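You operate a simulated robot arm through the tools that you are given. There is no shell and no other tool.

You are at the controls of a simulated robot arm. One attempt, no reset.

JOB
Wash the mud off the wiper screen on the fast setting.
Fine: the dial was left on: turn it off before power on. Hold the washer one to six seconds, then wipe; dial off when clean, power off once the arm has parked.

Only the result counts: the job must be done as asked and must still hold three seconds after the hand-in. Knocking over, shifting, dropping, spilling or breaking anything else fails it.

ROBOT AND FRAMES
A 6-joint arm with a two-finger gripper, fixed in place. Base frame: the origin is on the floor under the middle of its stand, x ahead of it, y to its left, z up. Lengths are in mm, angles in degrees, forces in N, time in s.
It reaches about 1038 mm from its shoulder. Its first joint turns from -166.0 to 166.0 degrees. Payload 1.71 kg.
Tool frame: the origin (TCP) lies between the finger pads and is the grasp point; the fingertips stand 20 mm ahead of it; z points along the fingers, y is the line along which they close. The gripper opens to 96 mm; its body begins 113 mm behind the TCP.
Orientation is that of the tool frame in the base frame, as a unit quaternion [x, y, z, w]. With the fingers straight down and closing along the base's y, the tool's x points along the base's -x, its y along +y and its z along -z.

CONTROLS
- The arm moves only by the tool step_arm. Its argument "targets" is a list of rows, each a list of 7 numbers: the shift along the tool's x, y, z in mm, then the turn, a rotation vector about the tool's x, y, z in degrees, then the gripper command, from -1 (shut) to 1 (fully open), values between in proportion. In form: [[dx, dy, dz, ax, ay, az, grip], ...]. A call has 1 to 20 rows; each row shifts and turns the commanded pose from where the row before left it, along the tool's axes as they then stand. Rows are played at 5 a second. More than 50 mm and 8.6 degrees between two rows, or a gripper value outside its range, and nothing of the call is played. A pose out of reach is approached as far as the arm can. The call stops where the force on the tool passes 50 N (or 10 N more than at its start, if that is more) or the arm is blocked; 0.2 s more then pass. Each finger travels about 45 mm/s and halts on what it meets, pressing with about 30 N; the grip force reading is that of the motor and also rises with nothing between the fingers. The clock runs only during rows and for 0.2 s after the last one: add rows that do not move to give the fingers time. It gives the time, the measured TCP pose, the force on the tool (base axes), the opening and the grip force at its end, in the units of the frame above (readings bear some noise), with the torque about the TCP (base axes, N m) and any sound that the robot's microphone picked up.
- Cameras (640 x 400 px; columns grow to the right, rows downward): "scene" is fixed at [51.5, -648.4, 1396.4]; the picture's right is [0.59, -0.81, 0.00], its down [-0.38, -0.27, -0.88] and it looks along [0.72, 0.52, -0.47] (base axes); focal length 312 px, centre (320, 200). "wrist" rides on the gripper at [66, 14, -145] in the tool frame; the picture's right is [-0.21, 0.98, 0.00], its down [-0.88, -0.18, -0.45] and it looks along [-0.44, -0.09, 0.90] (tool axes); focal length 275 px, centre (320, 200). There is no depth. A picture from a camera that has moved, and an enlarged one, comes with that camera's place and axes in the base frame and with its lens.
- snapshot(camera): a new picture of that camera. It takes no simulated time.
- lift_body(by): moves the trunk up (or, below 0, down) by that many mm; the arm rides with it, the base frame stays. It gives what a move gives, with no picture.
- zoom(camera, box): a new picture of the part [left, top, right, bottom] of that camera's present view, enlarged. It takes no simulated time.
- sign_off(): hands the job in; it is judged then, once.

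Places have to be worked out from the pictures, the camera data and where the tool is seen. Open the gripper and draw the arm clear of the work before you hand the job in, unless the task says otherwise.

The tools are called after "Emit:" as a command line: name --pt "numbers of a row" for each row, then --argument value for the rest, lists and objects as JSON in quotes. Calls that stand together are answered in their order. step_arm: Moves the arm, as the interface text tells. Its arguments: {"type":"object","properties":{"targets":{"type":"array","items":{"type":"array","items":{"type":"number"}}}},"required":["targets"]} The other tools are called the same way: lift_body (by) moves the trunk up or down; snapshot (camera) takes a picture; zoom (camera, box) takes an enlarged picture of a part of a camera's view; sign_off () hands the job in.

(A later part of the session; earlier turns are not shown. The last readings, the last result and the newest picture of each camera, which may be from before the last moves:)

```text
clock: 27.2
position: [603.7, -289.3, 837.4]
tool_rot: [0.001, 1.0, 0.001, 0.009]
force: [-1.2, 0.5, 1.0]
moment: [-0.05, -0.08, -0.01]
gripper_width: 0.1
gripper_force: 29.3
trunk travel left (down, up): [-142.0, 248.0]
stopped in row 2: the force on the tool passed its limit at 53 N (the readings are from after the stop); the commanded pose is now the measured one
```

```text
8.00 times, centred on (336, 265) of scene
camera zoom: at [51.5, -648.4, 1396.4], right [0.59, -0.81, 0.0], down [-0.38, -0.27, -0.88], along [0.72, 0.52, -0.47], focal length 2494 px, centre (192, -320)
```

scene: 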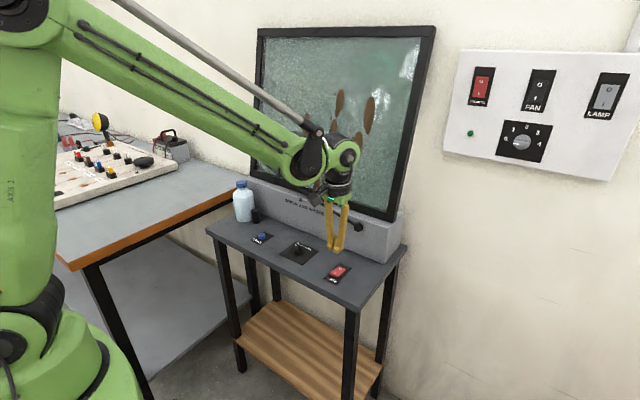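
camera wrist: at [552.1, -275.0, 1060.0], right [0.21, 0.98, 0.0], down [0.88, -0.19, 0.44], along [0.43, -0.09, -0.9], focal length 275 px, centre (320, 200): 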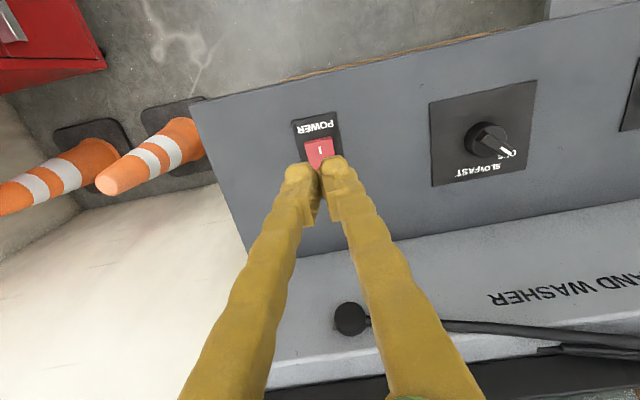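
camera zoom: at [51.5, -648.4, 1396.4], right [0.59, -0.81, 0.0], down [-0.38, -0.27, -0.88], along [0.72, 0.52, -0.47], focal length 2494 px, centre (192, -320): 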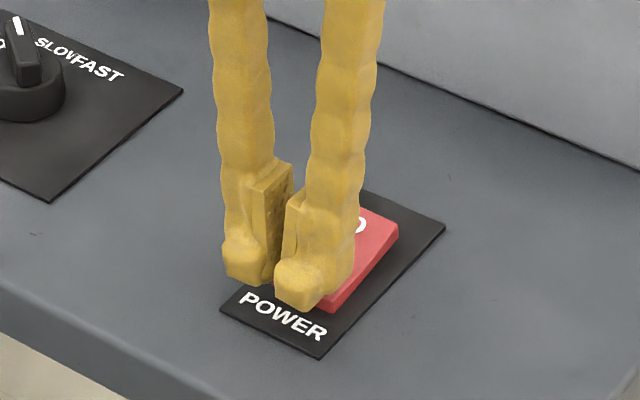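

The force limit tripped at 53 N and the arm backed off to (604, -289, 837), as it did on the earlier stop. I'll lift away and check whether the rocker flipped.

Emit:
step_arm --pt "0 0 -15 0 0.9 0 -1" --pt "0 0 -20 0 0 0 -1" --pt "10 0 -10 0 0 0 -1" --pt "0 0 0 0 0 0 -1"

Emit:
zoom --camera "scene" --box '[308, 240, 364, 290]'

Emit:
snapshot --camera "wrist"

```text
clock: 28.2
position: [598.4, -288.4, 881.9]
tool_rot: [0.0, 1.0, 0.002, -0.001]
force: [0.0, 0.7, -0.2]
moment: [0.0, -0.03, 0.02]
gripper_width: 0.0
gripper_force: 29.7
trunk travel left (down, up): [-142.0, 248.0]
```

```text
8.00 times, centred on (336, 265) of scene
camera zoom: at [51.5, -648.4, 1396.4], right [0.59, -0.81, 0.0], down [-0.38, -0.27, -0.88], along [0.72, 0.52, -0.47], focal length 2494 px, centre (192, -320)
```

zoom: 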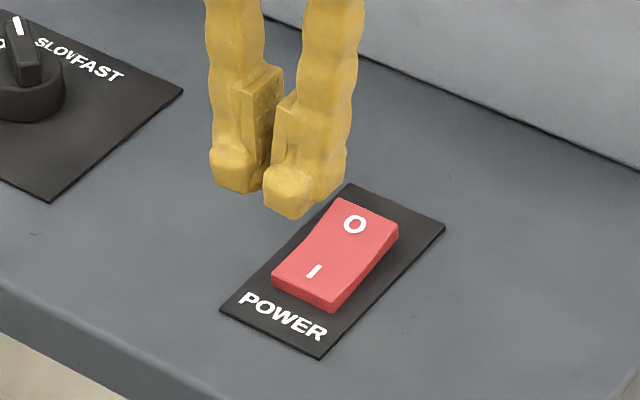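

```text
taken
camera wrist: at [532.5, -274.6, 1026.8], right [0.21, 0.98, 0.0], down [0.88, -0.19, 0.44], along [0.43, -0.09, -0.9], focal length 275 px, centre (320, 200)
```

wrist: 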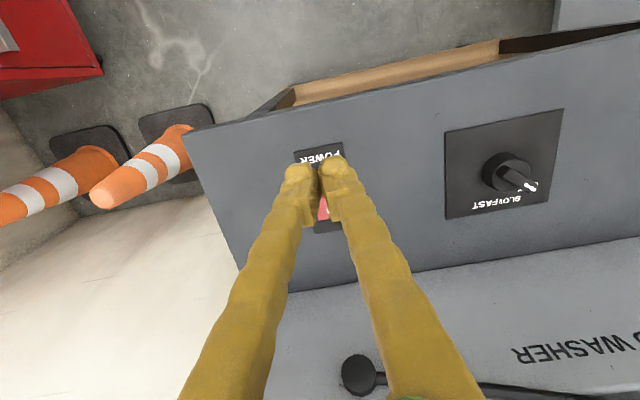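

The front face looks lower than before. I'll use the same zoom box as the original picture to compare.

Emit:
zoom --camera "scene" --box '[312, 255, 360, 285]'

Emit:
snapshot --camera "scene"

```text
13.33 times, centred on (336, 270) of scene
camera zoom: at [51.5, -648.4, 1396.4], right [0.59, -0.81, 0.0], down [-0.38, -0.27, -0.88], along [0.72, 0.52, -0.47], focal length 4156 px, centre (107, -733)
```

zoom: 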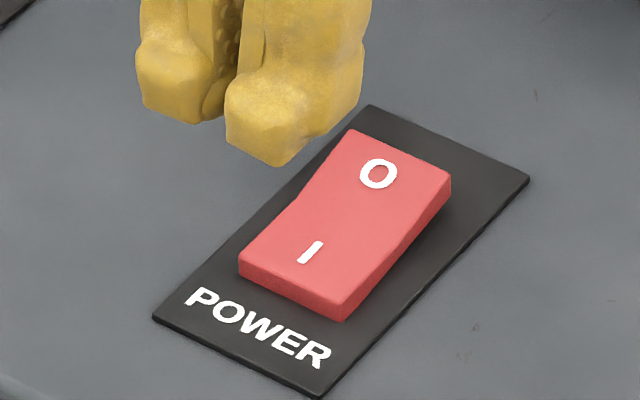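

```text
taken
```

scene: 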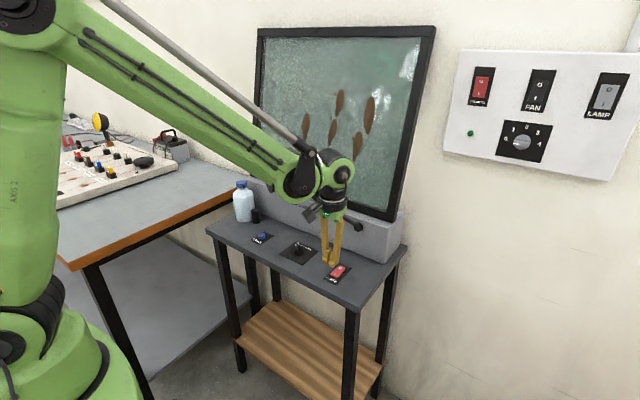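

The rocker has flipped: the "I" end is now down and the "O" end up, so power is on, and the wiper is still parked. I'll rise and move the closed fingers across to above the wash button at about (630, 5).

Emit:
step_arm --pt "0 0 -15 0 0 0 -1" --pt "0 0 -15 0 0 0 -1" --pt "-3 29 0 0 0 0 -1" --pt "-3 29 0 0 0 0 -1" --pt "-3 29 0 0 0 0 -1" --pt "-3 29 0 0 0 0 -1" --pt "-3 29 0 0 0 0 -1" --pt "-3 29 0 0 0 0 -1" --pt "-3 29 0 0 0 0 -1" --pt "-3 29 0 0 0 0 -1" --pt "-3 29 0 0 0 0 -1" --pt "-3 29 0 0 0 0 -1" --pt "0 0 0 0 0 0 -1" --pt "0 0 0 0 0 0 -1"

Emit:
snapshot --camera "wrist"

Emit:
snapshot --camera "scene"

```text
clock: 31.2
position: [629.2, 0.9, 911.5]
tool_rot: [0.0, 1.0, 0.001, -0.001]
force: [0.2, 0.5, 0.3]
moment: [0.01, -0.03, -0.03]
gripper_width: 0.2
gripper_force: 29.0
trunk travel left (down, up): [-142.0, 248.0]
```

```text
taken
camera wrist: at [563.2, 15.9, 1057.8], right [0.21, 0.98, 0.0], down [0.88, -0.19, 0.44], along [0.43, -0.09, -0.9], focal length 275 px, centre (320, 200)
```

wrist: 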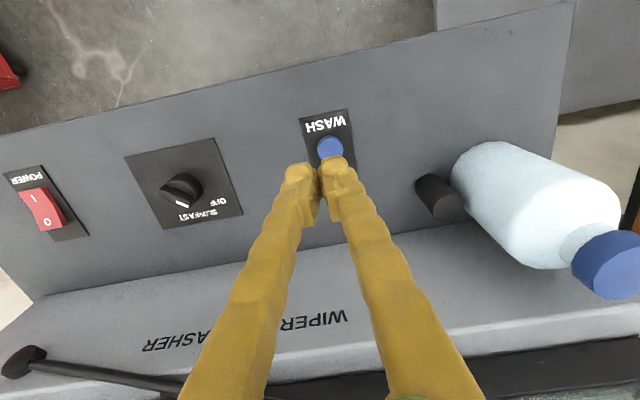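

```text
taken
```

scene: 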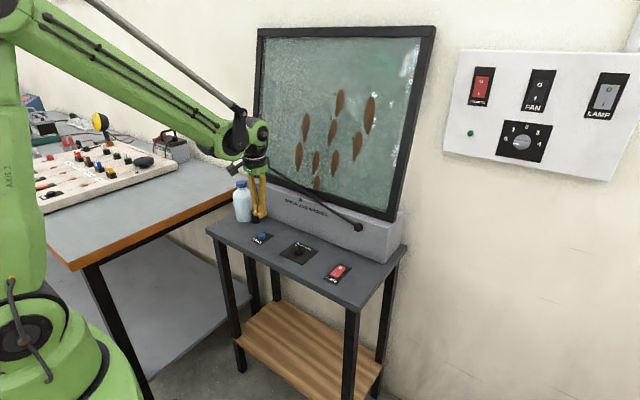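

I'll zoom on the wash button from both cameras, and on the dial from this angle.

Emit:
zoom --camera "wrist" --box '[280, 90, 376, 170]'

Emit:
zoom --camera "scene" --box '[238, 212, 286, 252]'

Emit:
zoom --camera "wrist" --box '[120, 130, 248, 238]'

```text
5.00 times, centred on (328, 130) of wrist
camera zoom: at [563.2, 15.9, 1057.8], right [0.21, 0.98, 0.0], down [0.88, -0.19, 0.44], along [0.43, -0.09, -0.9], focal length 1376 px, centre (280, 550)
```

zoom: 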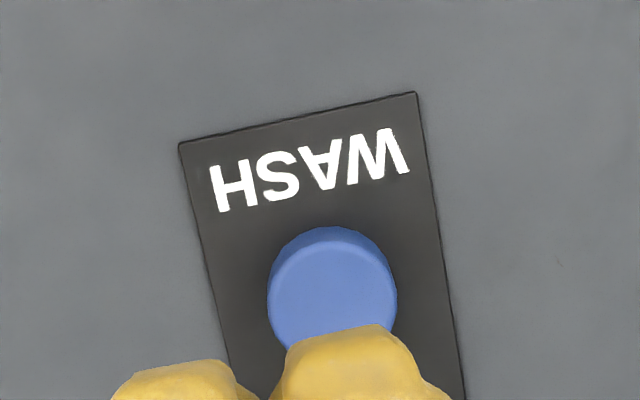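

```text
10.00 times, centred on (262, 232) of scene
camera zoom: at [51.5, -648.4, 1396.4], right [0.59, -0.81, 0.0], down [-0.38, -0.27, -0.88], along [0.72, 0.52, -0.47], focal length 3117 px, centre (900, -120)
```

zoom: 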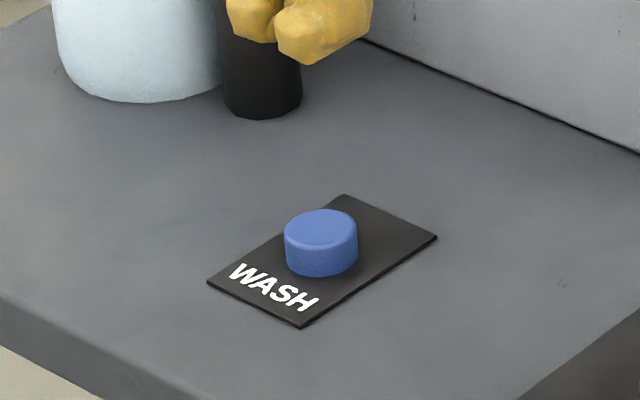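

```text
3.70 times, centred on (184, 184) of wrist
camera zoom: at [563.2, 15.9, 1057.8], right [0.21, 0.98, 0.0], down [0.88, -0.19, 0.44], along [0.43, -0.09, -0.9], focal length 1020 px, centre (824, 259)
```

zoom: 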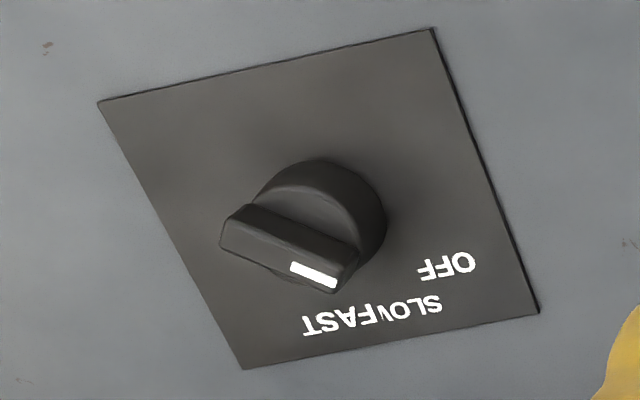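

From the wrist view the button centre is about 5 mm ahead and 9 mm left of the tool axis, so about (634, 9). I'll shift there and descend to about 20 mm above it.

Emit:
step_arm --pt "-4.5 8.5 0 0 0 0 -1" --pt "0 0 20 0 0 0 -1" --pt "0 0 20 0 0 0 -1" --pt "0 0 20 0 0 0 -1" --pt "0 0 0 0 0 0 -1" --pt "0 0 0 0 0 0 -1"

Emit:
zoom --camera "wrist" --box '[260, 110, 380, 210]'

Emit:
zoom --camera "scene" --box '[238, 200, 286, 250]'

```text
clock: 32.6
position: [634.2, 7.6, 849.9]
tool_rot: [0.001, 1.0, 0.002, -0.001]
force: [0.7, -0.1, -0.8]
moment: [-0.01, -0.01, -0.03]
gripper_width: 0.0
gripper_force: 29.4
trunk travel left (down, up): [-142.0, 248.0]
```

```text
4.00 times, centred on (320, 160) of wrist
camera zoom: at [568.8, 21.8, 996.0], right [0.21, 0.98, 0.0], down [0.88, -0.19, 0.44], along [0.43, -0.09, -0.9], focal length 1101 px, centre (320, 360)
```

zoom: 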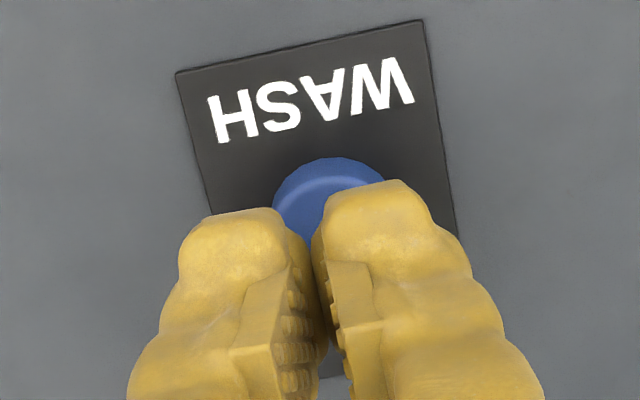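

```text
8.00 times, centred on (262, 225) of scene
camera zoom: at [51.5, -648.4, 1396.4], right [0.59, -0.81, 0.0], down [-0.38, -0.27, -0.88], along [0.72, 0.52, -0.47], focal length 2494 px, centre (784, 0)
```

zoom: 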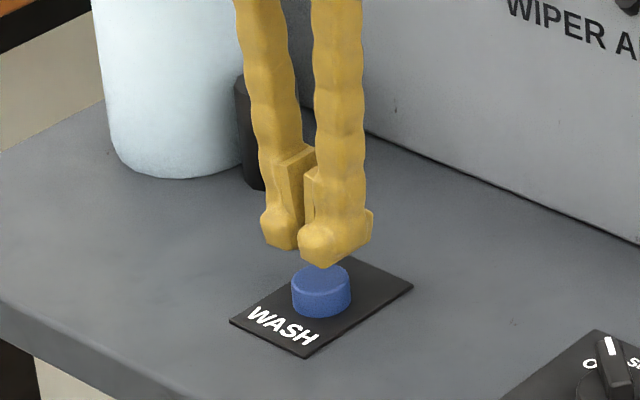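

The fingertips are centred over the button to within about 2 mm. I'll correct 2 mm left, descend 10 mm, then approach in 1 mm steps.

Emit:
step_arm --pt "0 2 4 0 0 0 -1" --pt "0 0 3 0 0 0 -1" --pt "0 0 3 0 0 0 -1" --pt "0 0 1 0 0 0 -1" --pt "0 0 1 0 0 0 -1" --pt "0 0 1 0 0 0 -1"

```text
clock: 34.0
position: [633.1, 9.6, 839.2]
tool_rot: [0.001, 1.0, 0.002, -0.001]
force: [0.7, 0.4, -0.6]
moment: [-0.01, 0.01, 0.0]
gripper_width: 0.0
gripper_force: 29.7
trunk travel left (down, up): [-142.0, 248.0]
```

There is no contact yet at TCP height 839. I'll continue down in 1 mm steps.

Emit:
step_arm --pt "0 0 1 0 0 0 -1" --pt "0 0 1 0 0 0 -1" --pt "0 0 1 0 0 0 -1"

Emit:
zoom --camera "scene" --box '[238, 200, 286, 250]'

```text
clock: 34.8
position: [631.4, 10.9, 833.7]
tool_rot: [0.001, 1.0, 0.002, -0.001]
force: [0.6, -0.7, 0.7]
moment: [0.01, -0.02, -0.02]
gripper_width: 0.0
gripper_force: 29.3
trunk travel left (down, up): [-142.0, 248.0]
```

```text
8.00 times, centred on (262, 225) of scene
camera zoom: at [51.5, -648.4, 1396.4], right [0.59, -0.81, 0.0], down [-0.38, -0.27, -0.88], along [0.72, 0.52, -0.47], focal length 2494 px, centre (784, 0)
```

zoom: 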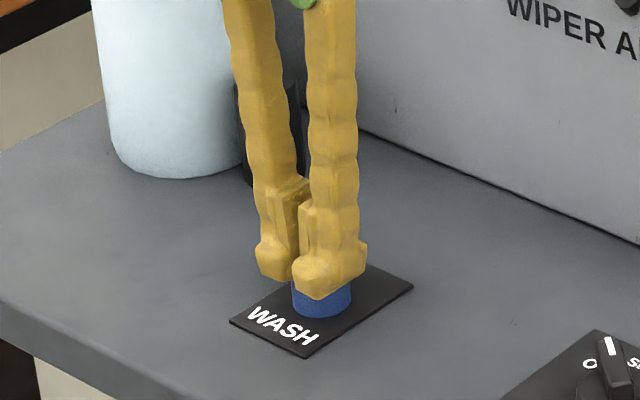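

The tips are nearly on the button with no force yet. I'll continue 2 mm at a time and watch for first contact.

Emit:
step_arm --pt "0 0 1 0 0 0 -1" --pt "0 0 1 0 0 0 -1"

```text
clock: 35.4
position: [632.2, 10.7, 832.8]
tool_rot: [0.001, 1.0, 0.001, -0.001]
force: [0.0, -0.5, 0.8]
moment: [0.0, 0.0, -0.01]
gripper_width: 0.0
gripper_force: 30.0
trunk travel left (down, up): [-142.0, 248.0]
```

Emit:
step_arm --pt "0 0 1 0 0 0 -1" --pt "0 0 1 0 0 0 -1"

```text
clock: 36.0
position: [631.8, 11.5, 831.7]
tool_rot: [0.0, 1.0, 0.001, -0.001]
force: [0.0, 0.4, 1.3]
moment: [0.0, -0.03, -0.06]
gripper_width: 6.1
gripper_force: 29.4
trunk travel left (down, up): [-142.0, 248.0]
heard: click
```

A click was heard at about 36.0 s, so the washer button is down. I'll check the scene for spray before holding.

Emit:
snapshot --camera "scene"

Emit:
zoom --camera "scene" --box '[238, 200, 286, 250]'

```text
taken
```

scene: 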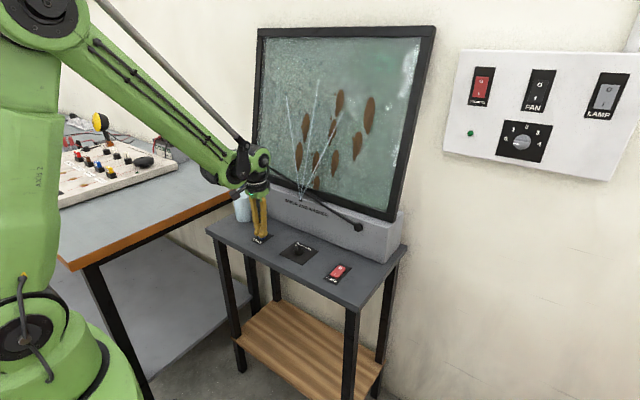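

```text
8.00 times, centred on (262, 225) of scene
camera zoom: at [51.5, -648.4, 1396.4], right [0.59, -0.81, 0.0], down [-0.38, -0.27, -0.88], along [0.72, 0.52, -0.47], focal length 2494 px, centre (784, 0)
```

zoom: 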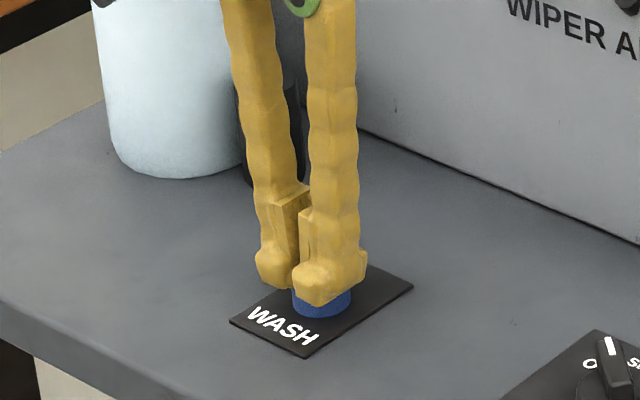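

Water jets are spraying on the screen. I'll hold for about 2 s more with a touch of extra pressure.

Emit:
step_arm --pt "0 0 0.5 0 0 0 -1" --pt "0 0 0 0 0 0 -1" --pt "0 0 0 0 0 0 -1" --pt "0 0 0 0 0 0 -1" --pt "0 0 0 0 0 0 -1" --pt "0 0 0 0 0 0 -1" --pt "0 0 0 0 0 0 -1" --pt "0 0 0 0 0 0 -1"

Emit:
snapshot --camera "scene"

```text
clock: 37.8
position: [631.9, 9.5, 830.9]
tool_rot: [0.0, 1.0, 0.001, -0.001]
force: [-0.1, 0.8, 1.7]
moment: [-0.02, 0.0, 0.03]
gripper_width: 6.1
gripper_force: 29.5
trunk travel left (down, up): [-142.0, 248.0]
```

```text
taken
```

scene: 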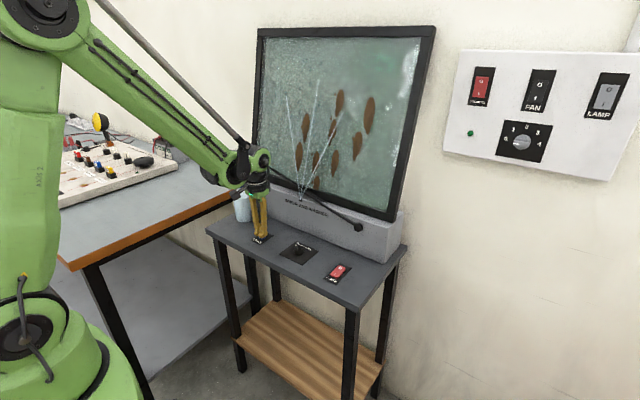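

It is still spraying, about 2 s in. I'll hold 1 s more, then release straight up, move over to the dial, and pre-rotate the open gripper to the OFF angle.

Emit:
step_arm --pt "0 0 0 0 0 0 -1" --pt "0 0 0 0 0 0 -1" --pt "0 0 0 0 0 0 -1" --pt "0 0 0 0 0 0 -1" --pt "0 0 0 0 0 0 -1" --pt "0 0 -12 0 0 0 -1" --pt "0 0 -20 0 0 0 -1" --pt "0 0 -24 0 0 0 -1" --pt "0 0 -24 0 0 0 -1" --pt "-3 -30 0 0 0 0 -1" --pt "-3 -30 0 0 0 0 -1" --pt "-3 -30 0 0 0 0 -0.5" --pt "-3 -30 0 0 0 0 0" --pt "-3 -29 0 0 0 0 0" --pt "0 0 0 0 0 -8.2 0" --pt "0 0 0 0 0 -8.2 0" --pt "0 0 0 0 0 -8.2 0" --pt "0 0 0 0 0 -8.2 0" --pt "0 0 0 0 0 -8.2 0" --pt "0 0 0 0 0 -8.2 0"

Emit:
snapshot --camera "wrist"

Emit:
snapshot --camera "scene"

```text
clock: 42.0
position: [647.8, -138.4, 911.6]
tool_rot: [-0.416, 0.909, 0.003, 0.001]
force: [-0.1, 0.0, 0.2]
moment: [0.0, 0.01, 0.0]
gripper_width: 48.1
gripper_force: 0.1
trunk travel left (down, up): [-142.0, 248.0]
```

```text
taken
camera wrist: at [594.6, -178.5, 1056.1], right [-0.61, 0.8, 0.0], down [0.71, 0.54, 0.45], along [0.35, 0.27, -0.9], focal length 275 px, centre (320, 200)
```

wrist: 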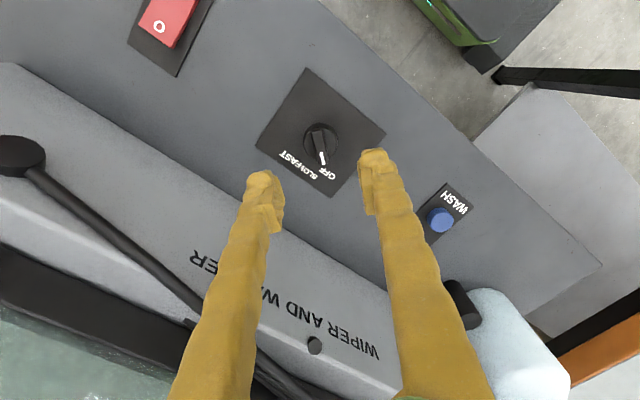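

```text
taken
```

scene: 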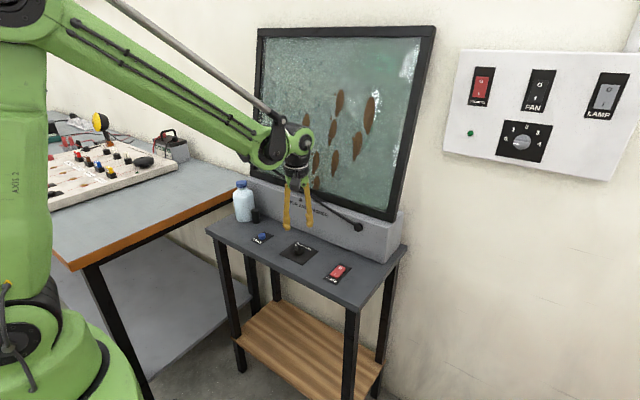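

The tool is back over the dial at +49°. I'll zoom to check the bar alignment before descending.

Emit:
zoom --camera "wrist" --box '[256, 100, 384, 200]'

```text
4.00 times, centred on (320, 150) of wrist
camera zoom: at [594.6, -178.5, 1056.1], right [-0.61, 0.8, 0.0], down [0.71, 0.54, 0.45], along [0.35, 0.27, -0.9], focal length 1101 px, centre (320, 400)
```

zoom: 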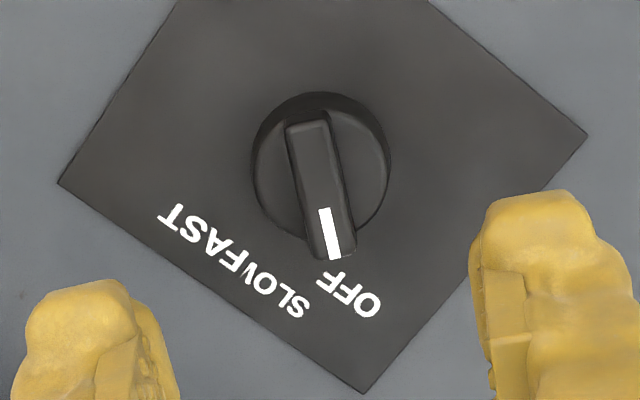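

The bar is centred across the fingers. I'll descend to a TCP height of about 841 and close on the bar.

Emit:
step_arm --pt "0.9 0.3 20 0 0 0 0" --pt "0 0 20 0 0 0 0" --pt "0 0 20 0 0 0 0" --pt "0 0 10.5 0 0 0 0" --pt "0 0 0 0 0 0 -0.3" --pt "0 0 0 0 0 0 -0.6" --pt "0 0 0 0 0 0 -0.78" --pt "0 0 0 0 0 0 -0.85" --pt "0 0 0 0 0 0 -0.85"

Emit:
zoom --camera "wrist" --box '[256, 120, 384, 220]'

```text
clock: 44.0
position: [647.1, -136.0, 840.6]
tool_rot: [-0.415, 0.91, 0.002, 0.0]
force: [6.4, -4.7, -0.9]
moment: [-0.09, -0.09, 0.02]
gripper_width: 12.1
gripper_force: 3.9
trunk travel left (down, up): [-142.0, 248.0]
```

```text
4.00 times, centred on (320, 170) of wrist
camera zoom: at [593.6, -175.8, 985.6], right [-0.6, 0.8, 0.0], down [0.71, 0.54, 0.45], along [0.35, 0.27, -0.9], focal length 1101 px, centre (320, 320)
```

zoom: 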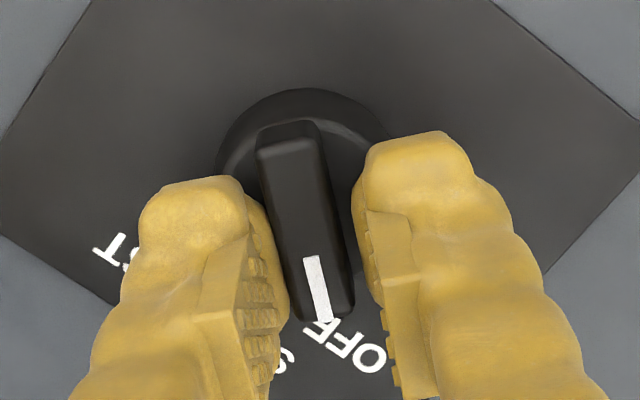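

One finger touches first, and the tool sits about 2 mm off along its y axis. I'll shift back and finish closing.

Emit:
step_arm --pt "0 -1.0 0 0 0 0 -0.78" --pt "0 -0.8 0 0 0 0 -0.82" --pt "0 0 0 0 0 0 -0.85" --pt "0 0 0 0 0 0 -0.85"

```text
clock: 45.0
position: [647.7, -136.3, 841.5]
tool_rot: [-0.415, 0.91, 0.001, 0.0]
force: [-9.1, 14.6, 1.7]
moment: [0.31, -0.04, -0.08]
gripper_width: 9.2
gripper_force: 35.1
trunk travel left (down, up): [-142.0, 248.0]
```

The bar is gripped. I'll check the camera pose and view to see how far the TCP is from the knob axis along the bar before turning.

Emit:
zoom --camera "wrist" --box '[256, 120, 384, 220]'

```text
4.00 times, centred on (320, 170) of wrist
camera zoom: at [594.3, -177.2, 985.9], right [-0.61, 0.8, 0.0], down [0.71, 0.54, 0.45], along [0.35, 0.27, -0.9], focal length 1101 px, centre (320, 320)
```

zoom: 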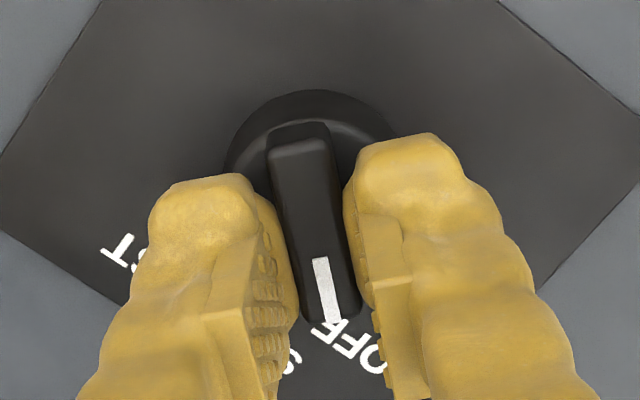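

The TCP sits about 2.7 mm towards the pointer tip from the knob axis, which would bind during the turn. I'll open slightly, shift onto the axis, and close again.

Emit:
step_arm --pt "0 0 0 0 0 0 -0.7" --pt "1.3 -0.5 0 0 0 0 -0.7" --pt "1.3 -0.5 0 0 0 0 -0.7" --pt "0 0 0 0 0 0 -0.8" --pt "0 0 0 0 0 0 -0.85" --pt "0 0 0 0 0 0 -0.85"

Emit:
zoom --camera "wrist" --box '[256, 120, 384, 220]'

```text
clock: 46.4
position: [648.0, -141.4, 838.9]
tool_rot: [-0.415, 0.91, 0.002, 0.0]
force: [-5.9, 8.0, -4.6]
moment: [0.12, 0.04, 0.04]
gripper_width: 14.2
gripper_force: 5.3
trunk travel left (down, up): [-142.0, 248.0]
```

```text
4.00 times, centred on (320, 170) of wrist
camera zoom: at [593.9, -180.9, 985.1], right [-0.61, 0.8, 0.0], down [0.71, 0.54, 0.45], along [0.35, 0.27, -0.9], focal length 1101 px, centre (320, 320)
```

zoom: 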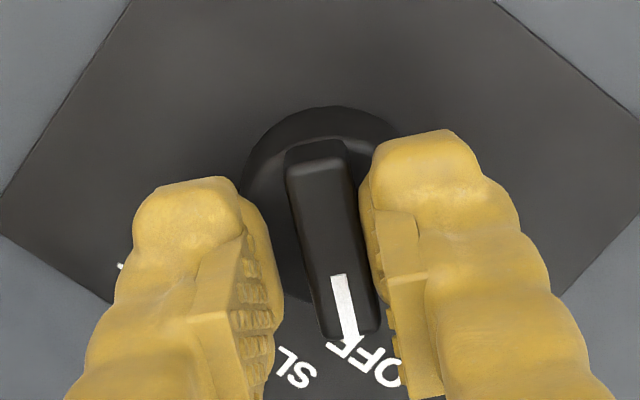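

It's now centred along the bar but 1 mm over to the other side. I'll shift 1 mm back and close.

Emit:
step_arm --pt "0 1.1 0 0 0 0 -0.75" --pt "0 0 0 0 0 0 -0.82" --pt "0 0 0 0 0 0 -0.85" --pt "0 0 0 0 0 0 -0.85"

Emit:
zoom --camera "wrist" --box '[256, 120, 384, 220]'

```text
clock: 47.4
position: [646.6, -140.7, 841.2]
tool_rot: [-0.415, 0.91, 0.001, 0.001]
force: [-6.8, 4.1, -2.2]
moment: [0.02, 0.07, 0.02]
gripper_width: 13.2
gripper_force: 4.8
trunk travel left (down, up): [-142.0, 248.0]
```

```text
4.00 times, centred on (320, 170) of wrist
camera zoom: at [593.5, -180.7, 985.8], right [-0.6, 0.8, 0.0], down [0.71, 0.54, 0.45], along [0.35, 0.27, -0.9], focal length 1101 px, centre (320, 320)
```

zoom: 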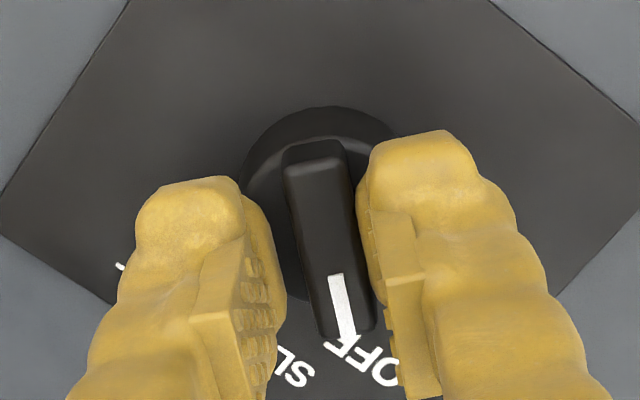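

The right-hand finger still touches first. I'll shift another 1.3 mm and close fully.

Emit:
step_arm --pt "0 0.8 0 0 0 0 -0.8" --pt "0 0.6 0 0 0 0 -0.85" --pt "0 0 0 0 0 0 -0.87" --pt "0 0 0 0 0 0 -0.87"

Emit:
zoom --camera "wrist" --box '[256, 120, 384, 220]'

```text
clock: 48.4
position: [644.9, -140.5, 840.2]
tool_rot: [-0.416, 0.909, 0.001, 0.0]
force: [-3.3, 6.9, -0.2]
moment: [0.09, 0.04, -0.02]
gripper_width: 10.3
gripper_force: 3.0
trunk travel left (down, up): [-142.0, 248.0]
```

```text
4.00 times, centred on (320, 170) of wrist
camera zoom: at [591.9, -180.3, 986.3], right [-0.6, 0.8, 0.0], down [0.71, 0.54, 0.45], along [0.35, 0.27, -0.9], focal length 1101 px, centre (320, 320)
```

zoom: 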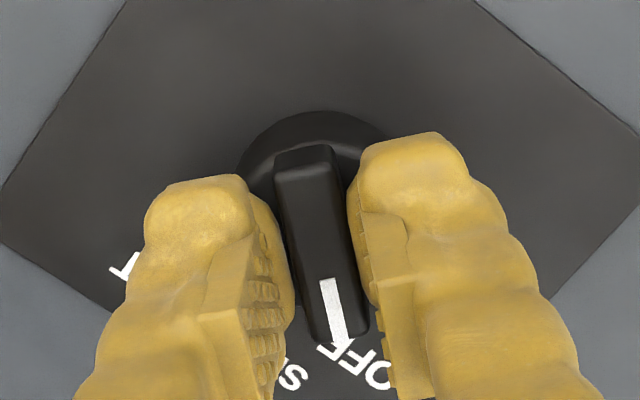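

The bar centre now matches the tool axis within about 1 mm in both directions. I'll clamp it and start turning clockwise towards SLOW/FAST, checking the load early.

Emit:
step_arm --pt "0 0 0 0 0 0 -0.92" --pt "0 0 0 0 0 6 -0.92" --pt "0 0 0 0 0 6 -0.92"

```text
clock: 49.2
position: [645.6, -139.9, 840.4]
tool_rot: [-0.318, 0.948, 0.002, 0.0]
force: [-10.7, 9.3, 8.2]
moment: [0.07, 0.24, 0.01]
gripper_width: 9.1
gripper_force: 34.8
trunk travel left (down, up): [-142.0, 248.0]
```

The load is only 16 N at +37°. I'll continue 28° further and check.

Emit:
step_arm --pt "0 0 0 0 0 7 -0.92" --pt "0 0 0 0 0 7 -0.92" --pt "0 0 0 0 0 7 -0.92" --pt "0 0 0 0 0 7 -0.92"

```text
clock: 50.2
position: [644.9, -140.6, 840.3]
tool_rot: [-0.079, 0.997, 0.003, 0.0]
force: [-11.7, 20.3, 8.4]
moment: [0.31, -0.18, 0.06]
gripper_width: 9.1
gripper_force: 35.0
trunk travel left (down, up): [-142.0, 248.0]
```

The load is 25 N at +9°. I'll add a small relief shift and turn the final 28° to FAST.

Emit:
step_arm --pt "0.2 0.5 0 0 0 7 -0.92" --pt "0 0 0 0 0 7 -0.92" --pt "0 0 0 0 0 7 -0.92" --pt "0 0 0 0 0 7 -0.92" --pt "0 0 0 0 0 0 -0.92"

Emit:
snapshot --camera "scene"

Emit:
zoom --camera "wrist" --box '[256, 120, 384, 220]'

```text
clock: 51.4
position: [644.4, -139.3, 841.7]
tool_rot: [0.164, 0.986, 0.002, -0.001]
force: [5.8, 16.4, 23.5]
moment: [0.2, -0.13, -0.02]
gripper_width: 9.0
gripper_force: 35.0
trunk travel left (down, up): [-142.0, 248.0]
```

```text
taken
```

scene: 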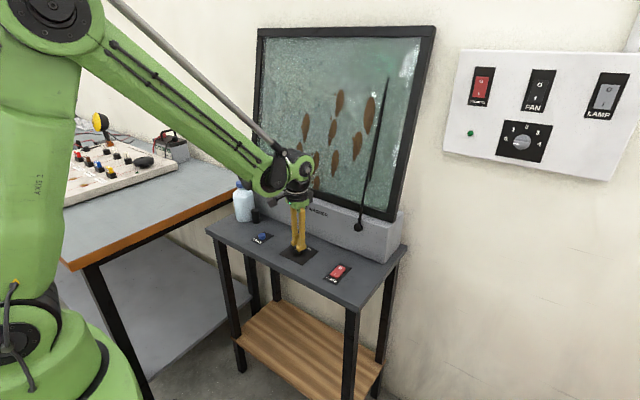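

```text
4.00 times, centred on (320, 170) of wrist
camera zoom: at [587.2, -104.8, 986.2], right [0.51, 0.86, 0.0], down [0.77, -0.46, 0.44], along [0.38, -0.23, -0.9], focal length 1101 px, centre (320, 320)
```

zoom: 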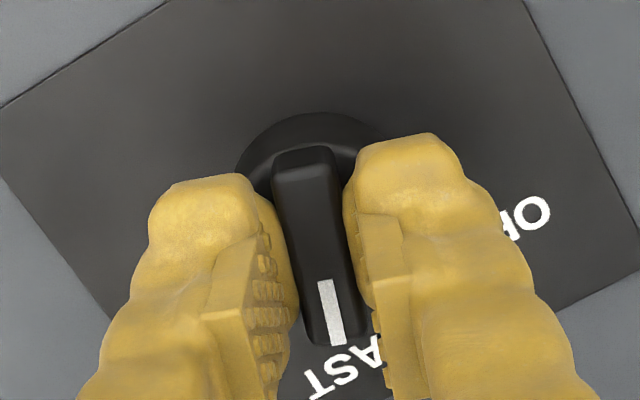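

The wiper is sweeping and the pointer is at FAST. I'll keep hold of the knob and wait while it wipes.

Emit:
step_arm --pt "0 0 0 0 0 0 -0.92" --pt "0 0 0 0 0 0 -0.92" --pt "0 0 0 0 0 0 -0.92" --pt "0 0 0 0 0 0 -0.92" --pt "0 0 0 0 0 0 -0.92"

Emit:
snapshot --camera "scene"

```text
clock: 52.6
position: [644.8, -139.7, 840.9]
tool_rot: [0.164, 0.986, 0.002, -0.001]
force: [12.5, 14.5, 29.6]
moment: [0.19, -0.23, -0.03]
gripper_width: 9.2
gripper_force: 35.0
trunk travel left (down, up): [-142.0, 248.0]
```

```text
taken
```

scene: 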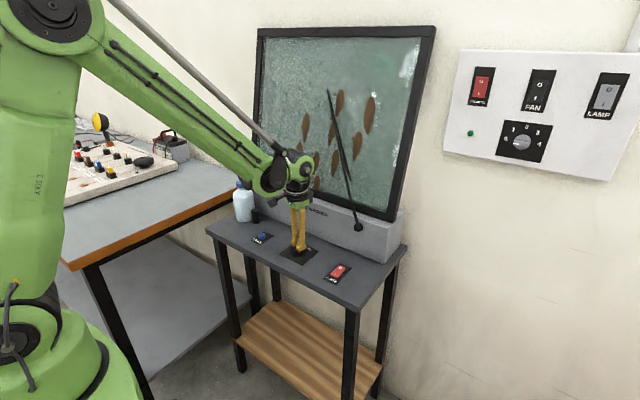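

The wiper is moving across but the mud is still there. I'll relieve the grip load slightly and keep waiting.

Emit:
step_arm --pt "-0.2 0.3 -0.4 0 0 0 -0.92" --pt "0 0 0 0 0 0 -0.92" --pt "0 0 0 0 0 0 -0.92" --pt "0 0 0 0 0 0 -0.92" --pt "0 0 0 0 0 0 -0.92" --pt "0 0 0 0 0 0 -0.92" --pt "0 0 0 0 0 0 -0.92" --pt "0 0 0 0 0 0 -0.92" --pt "0 0 0 0 0 0 -0.92" --pt "0 0 0 0 0 0 -0.92"

Emit:
snapshot --camera "scene"

```text
clock: 54.8
position: [644.6, -140.2, 841.1]
tool_rot: [0.164, 0.987, 0.002, -0.002]
force: [-18.8, 15.5, -14.1]
moment: [0.21, 0.23, 0.01]
gripper_width: 9.1
gripper_force: 35.2
trunk travel left (down, up): [-142.0, 248.0]
```

```text
taken
```

scene: 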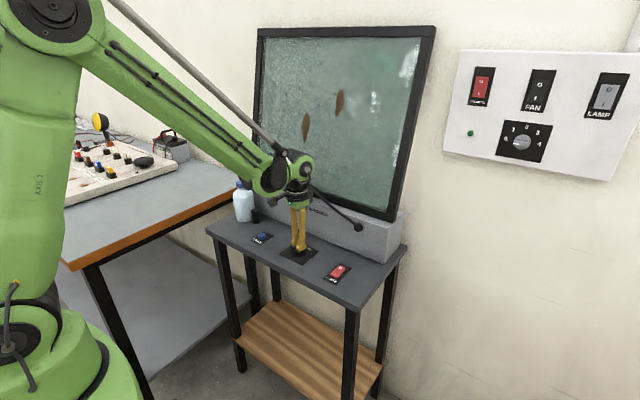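

Most of the mud is gone, with two spots still visible. I'll wait for another cycle.

Emit:
step_arm --pt "0 0 0 0 0 0 -0.92" --pt "0 0 0 0 0 0 -0.92" --pt "0 0 0 0 0 0 -0.92" --pt "0 0 0 0 0 0 -0.92" --pt "0 0 0 0 0 0 -0.92" --pt "0 0 0 0 0 0 -0.92" --pt "0 0 0 0 0 0 -0.92" --pt "0 0 0 0 0 0 -0.92" --pt "0 0 0 0 0 0 -0.92" --pt "0 0 0 0 0 0 -0.92"

Emit:
snapshot --camera "scene"

```text
clock: 57.0
position: [646.3, -140.5, 840.9]
tool_rot: [0.164, 0.986, 0.002, -0.001]
force: [-18.1, 12.6, -11.1]
moment: [0.15, 0.26, -0.01]
gripper_width: 9.0
gripper_force: 34.8
trunk travel left (down, up): [-142.0, 248.0]
```

```text
taken
```

scene: 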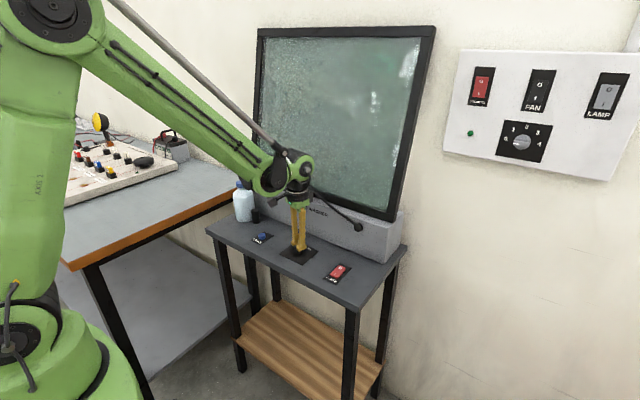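

The visible part of the screen looks clean. I'll zoom in, because the arm hides part of it.

Emit:
zoom --camera "scene" --box '[245, 20, 440, 240]'

Emit:
snapshot --camera "wrist"

```text
1.82 times, centred on (342, 130) of scene
camera zoom: at [51.5, -648.4, 1396.4], right [0.59, -0.81, 0.0], down [-0.38, -0.27, -0.88], along [0.72, 0.52, -0.47], focal length 567 px, centre (279, 327)
```

zoom: 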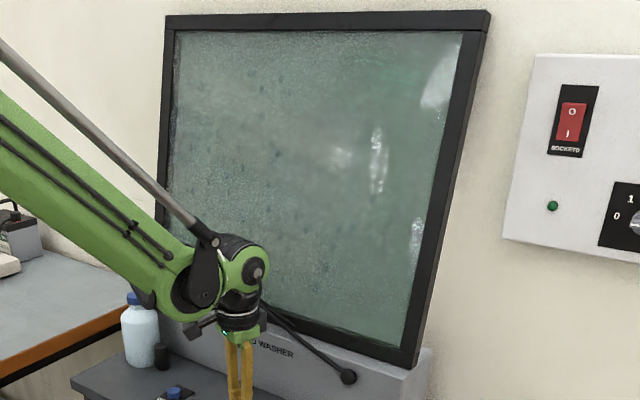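

```text
taken
camera wrist: at [587.7, -105.1, 986.4], right [0.51, 0.86, 0.0], down [0.77, -0.46, 0.44], along [0.38, -0.22, -0.9], focal length 275 px, centre (320, 200)
```

wrist: 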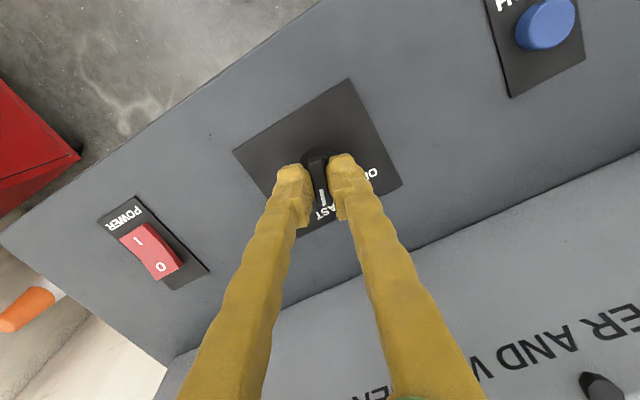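

Everything visible is clean, but the arm hides one far-left spot. I'll run roughly two more fast cycles to be safe before switching off.

Emit:
step_arm --pt "0 0 0 0 0 0 -0.92" --pt "0 0 0 0 0 0 -0.92" --pt "0 0 0 0 0 0 -0.92" --pt "0 0 0 0 0 0 -0.92" --pt "0 0 0 0 0 0 -0.92" --pt "0 0 0 0 0 0 -0.92" --pt "0 0 0 0 0 0 -0.92" --pt "0 0 0 0 0 0 -0.92" --pt "0 0 0 0 0 0 -0.92" --pt "0 0 0 0 0 0 -0.92" --pt "0 0 0 0 0 0 -0.92" --pt "0 0 0 0 0 0 -0.92" --pt "0 0 0 0 0 0 -0.92" --pt "0 0 0 0 0 0 -0.92" --pt "0 0 0 0 0 0 -0.92" --pt "0 0 0 0 0 0 -0.92"

Emit:
zoom --camera "scene" --box '[245, 20, 440, 240]'

```text
clock: 60.4
position: [644.7, -140.4, 840.3]
tool_rot: [0.164, 0.986, 0.002, 0.0]
force: [-3.7, 6.4, 3.8]
moment: [0.11, 0.07, 0.0]
gripper_width: 9.0
gripper_force: 35.0
trunk travel left (down, up): [-142.0, 248.0]
```

```text
1.82 times, centred on (342, 130) of scene
camera zoom: at [51.5, -648.4, 1396.4], right [0.59, -0.81, 0.0], down [-0.38, -0.27, -0.88], along [0.72, 0.52, -0.47], focal length 567 px, centre (279, 327)
```

zoom: 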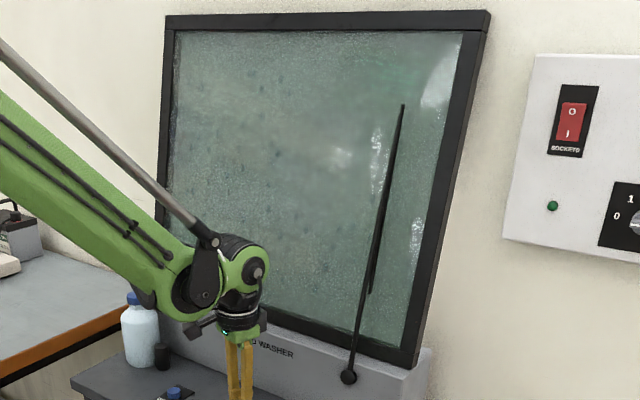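

The screen is clean and the wiper is mid-sweep. I'll now turn the knob back counter-clockwise to OFF in load-checked batches.

Emit:
step_arm --pt "0 0 0 0 0 -7 -0.92" --pt "0 0 0 0 0 -7 -0.92" --pt "0 0 0 0 0 -7 -0.92" --pt "0 0 0 0 0 -7 -0.92"

```text
clock: 61.4
position: [645.7, -139.6, 841.2]
tool_rot: [-0.08, 0.997, 0.002, 0.001]
force: [-1.1, 4.4, 11.2]
moment: [0.02, 0.38, -0.01]
gripper_width: 9.0
gripper_force: 35.1
trunk travel left (down, up): [-142.0, 248.0]
```

The load is low, so I'll continue past SLOW towards OFF.

Emit:
step_arm --pt "0 0 0 0 0 -7 -0.92" --pt "0 0 0 0 0 -7 -0.92" --pt "0 0 0 0 0 -7 -0.92" --pt "0 0 0 0 0 -7 -0.92"

```text
clock: 62.4
position: [645.1, -139.0, 840.5]
tool_rot: [-0.319, 0.948, 0.002, 0.0]
force: [6.4, -0.5, 7.8]
moment: [0.07, -0.2, -0.02]
gripper_width: 8.8
gripper_force: 34.9
trunk travel left (down, up): [-142.0, 248.0]
```

Now at +37° with a light load; I'll turn the last 13° or so to OFF.

Emit:
step_arm --pt "0 0 0 0 0 -6.6 -0.92" --pt "0 0 0 0 0 -6.6 -0.92" --pt "0 0 0 0 0 0 -0.92"

Emit:
snapshot --camera "scene"

Emit:
zoom --camera "wrist" --box '[256, 120, 384, 220]'

```text
clock: 63.2
position: [645.9, -139.0, 841.7]
tool_rot: [-0.426, 0.905, 0.002, -0.001]
force: [8.4, 0.7, 13.4]
moment: [-0.1, -0.03, -0.01]
gripper_width: 9.0
gripper_force: 35.0
trunk travel left (down, up): [-142.0, 248.0]
```

```text
taken
```

scene: 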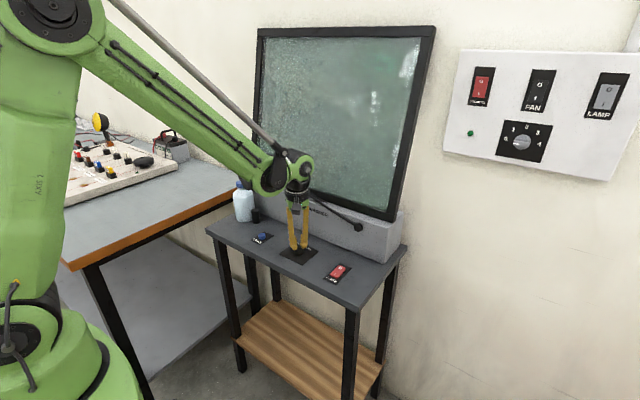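

```text
4.00 times, centred on (320, 170) of wrist
camera zoom: at [592.8, -180.7, 986.1], right [-0.62, 0.78, 0.0], down [0.7, 0.56, 0.45], along [0.35, 0.28, -0.89], focal length 1101 px, centre (320, 320)
```

zoom: 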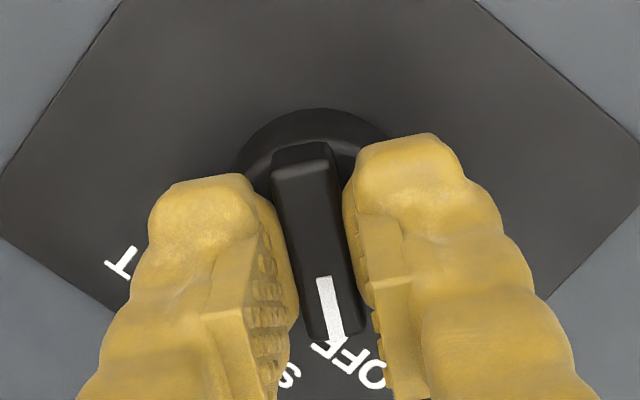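

The pointer is at OFF (+50°) and the wiper looks to be lying at its park line. I'll release the knob and rise clear.

Emit:
step_arm --pt "0 0 0 0 0 0 -0.6" --pt "0 0 0 0 0 0 -0.2" --pt "0 0 0 0 0 0 0.0" --pt "0 0 -10 0 0 0 0.0" --pt "0 0 -20 0 0 0 0.0" --pt "0 0 -20 0 0 0 0.0" --pt "0 0 -20 0 0 0 0.0" --pt "0 0 0 0 0 0 0.0"

Emit:
zoom --camera "wrist" --box '[240, 80, 400, 220]'

Emit:
snapshot --camera "scene"

```text
clock: 65.0
position: [645.3, -140.0, 909.3]
tool_rot: [-0.425, 0.905, 0.0, 0.0]
force: [0.6, 1.0, 0.9]
moment: [0.0, -0.03, 0.01]
gripper_width: 47.8
gripper_force: 0.1
trunk travel left (down, up): [-142.0, 248.0]
```

```text
2.86 times, centred on (320, 150) of wrist
camera zoom: at [592.2, -181.3, 1054.9], right [-0.62, 0.78, 0.0], down [0.7, 0.56, 0.45], along [0.35, 0.28, -0.9], focal length 786 px, centre (320, 343)
```

zoom: 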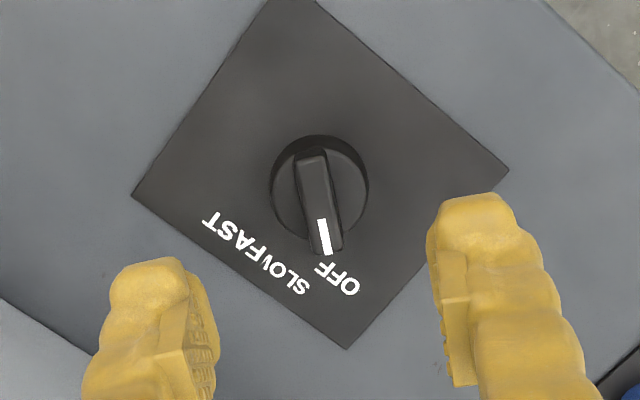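

```text
taken
```

scene: 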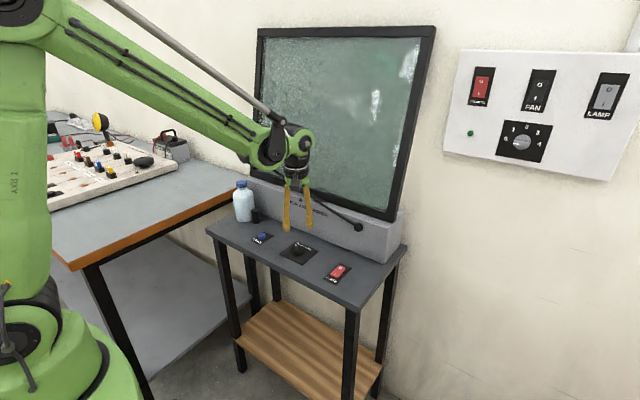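

The dial reads OFF and the wiper is parked. I'll square the tool and swing 100 mm left so the scene camera can see the part of the screen the arm was hiding.

Emit:
step_arm --pt "0 0 0 0 0 8.4 0.0" --pt "0 0 0 0 0 8.4 -0.4" --pt "0 0 0 0 0 8.4 -0.8" --pt "0 0 0 0 0 8.4 -1" --pt "0 0 0 0 0 8.4 -1" --pt "0 0 0 0 0 8.4 -1" --pt "0 30 0 0 0 0 -1" --pt "0 35 0 0 0 0 -1" --pt "0 35 0 0 0 0 -1" --pt "0 0 0 0 0 0 -1"

Emit:
zoom --camera "scene" --box '[245, 20, 440, 240]'

```text
clock: 67.2
position: [647.3, -42.4, 908.0]
tool_rot: [0.001, 1.0, 0.002, 0.0]
force: [0.1, -0.4, -1.1]
moment: [-0.03, -0.01, 0.01]
gripper_width: 0.1
gripper_force: 29.8
trunk travel left (down, up): [-142.0, 248.0]
```

```text
1.82 times, centred on (342, 130) of scene
camera zoom: at [51.5, -648.4, 1396.4], right [0.59, -0.81, 0.0], down [-0.38, -0.27, -0.88], along [0.72, 0.52, -0.47], focal length 567 px, centre (279, 327)
```

zoom: 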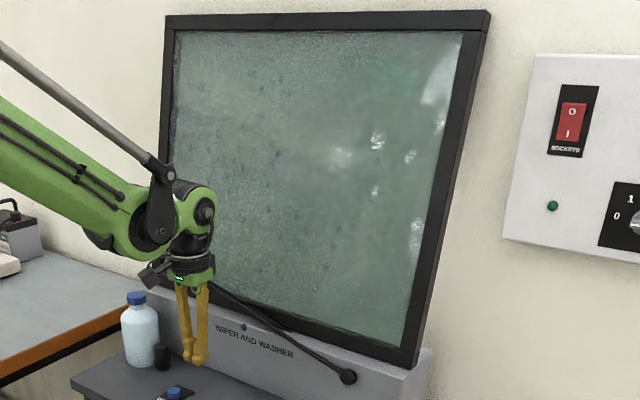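

The whole screen, including the previously hidden left part, is clean, and the wiper is parked and still. I'll move over the "O" end of the power rocker, at about (654, -289).

Emit:
step_arm --pt "-0.8 -31 0 0 0 0 -1" --pt "-0.8 -31 0 0 0 0 -1" --pt "-0.8 -31 0 0 0 0 -1" --pt "-0.8 -31 0 0 0 0 -1" --pt "-0.8 -31 0 0 0 0 -1" --pt "-0.8 -31 0 0 0 0 -1" --pt "-0.8 -31 0 0 0 0 -1" --pt "-0.8 -30 0 0 0 0 -1" --pt "0 0 0 0 0 0 -1" --pt "0 0 0 0 0 0 -1"

Emit:
snapshot --camera "wrist"

Emit:
snapshot --camera "scene"

Emit:
zoom --camera "wrist" --box '[260, 80, 380, 180]'

```text
clock: 69.4
position: [650.5, -287.5, 907.9]
tool_rot: [0.0, 1.0, 0.002, -0.001]
force: [0.1, 0.8, -0.5]
moment: [0.01, -0.03, 0.0]
gripper_width: 0.2
gripper_force: 29.7
trunk travel left (down, up): [-142.0, 248.0]
```

```text
taken
camera wrist: at [585.3, -272.8, 1054.1], right [0.21, 0.98, 0.0], down [0.88, -0.19, 0.44], along [0.43, -0.09, -0.9], focal length 275 px, centre (320, 200)
```

wrist: 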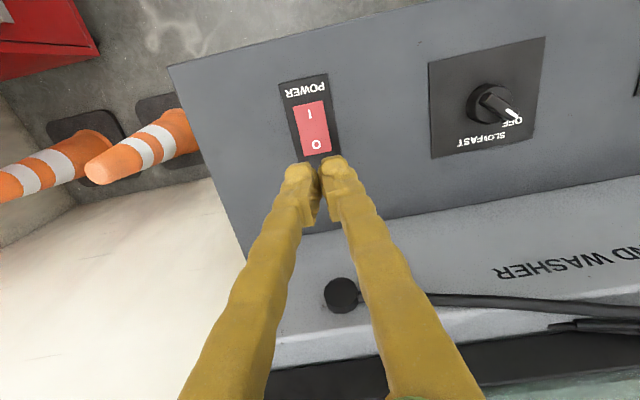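

```text
taken
```

scene: 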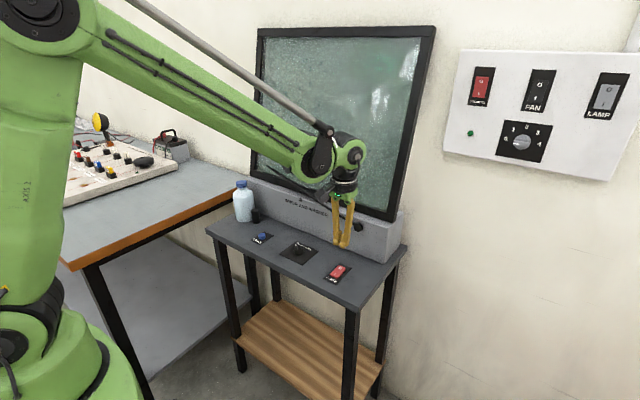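

```text
4.00 times, centred on (320, 130) of wrist
camera zoom: at [585.3, -272.8, 1054.1], right [0.21, 0.98, 0.0], down [0.88, -0.19, 0.44], along [0.43, -0.09, -0.9], focal length 1101 px, centre (320, 480)
```

zoom: 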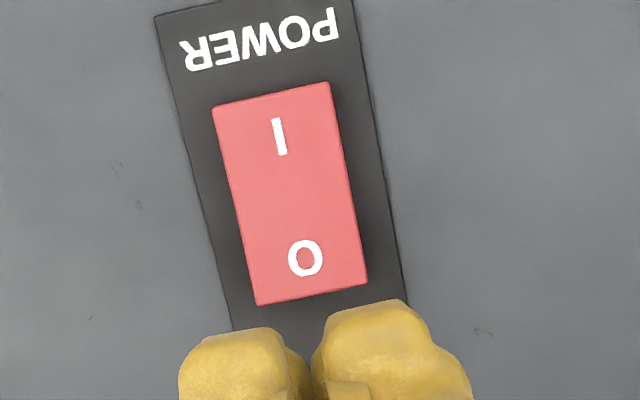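

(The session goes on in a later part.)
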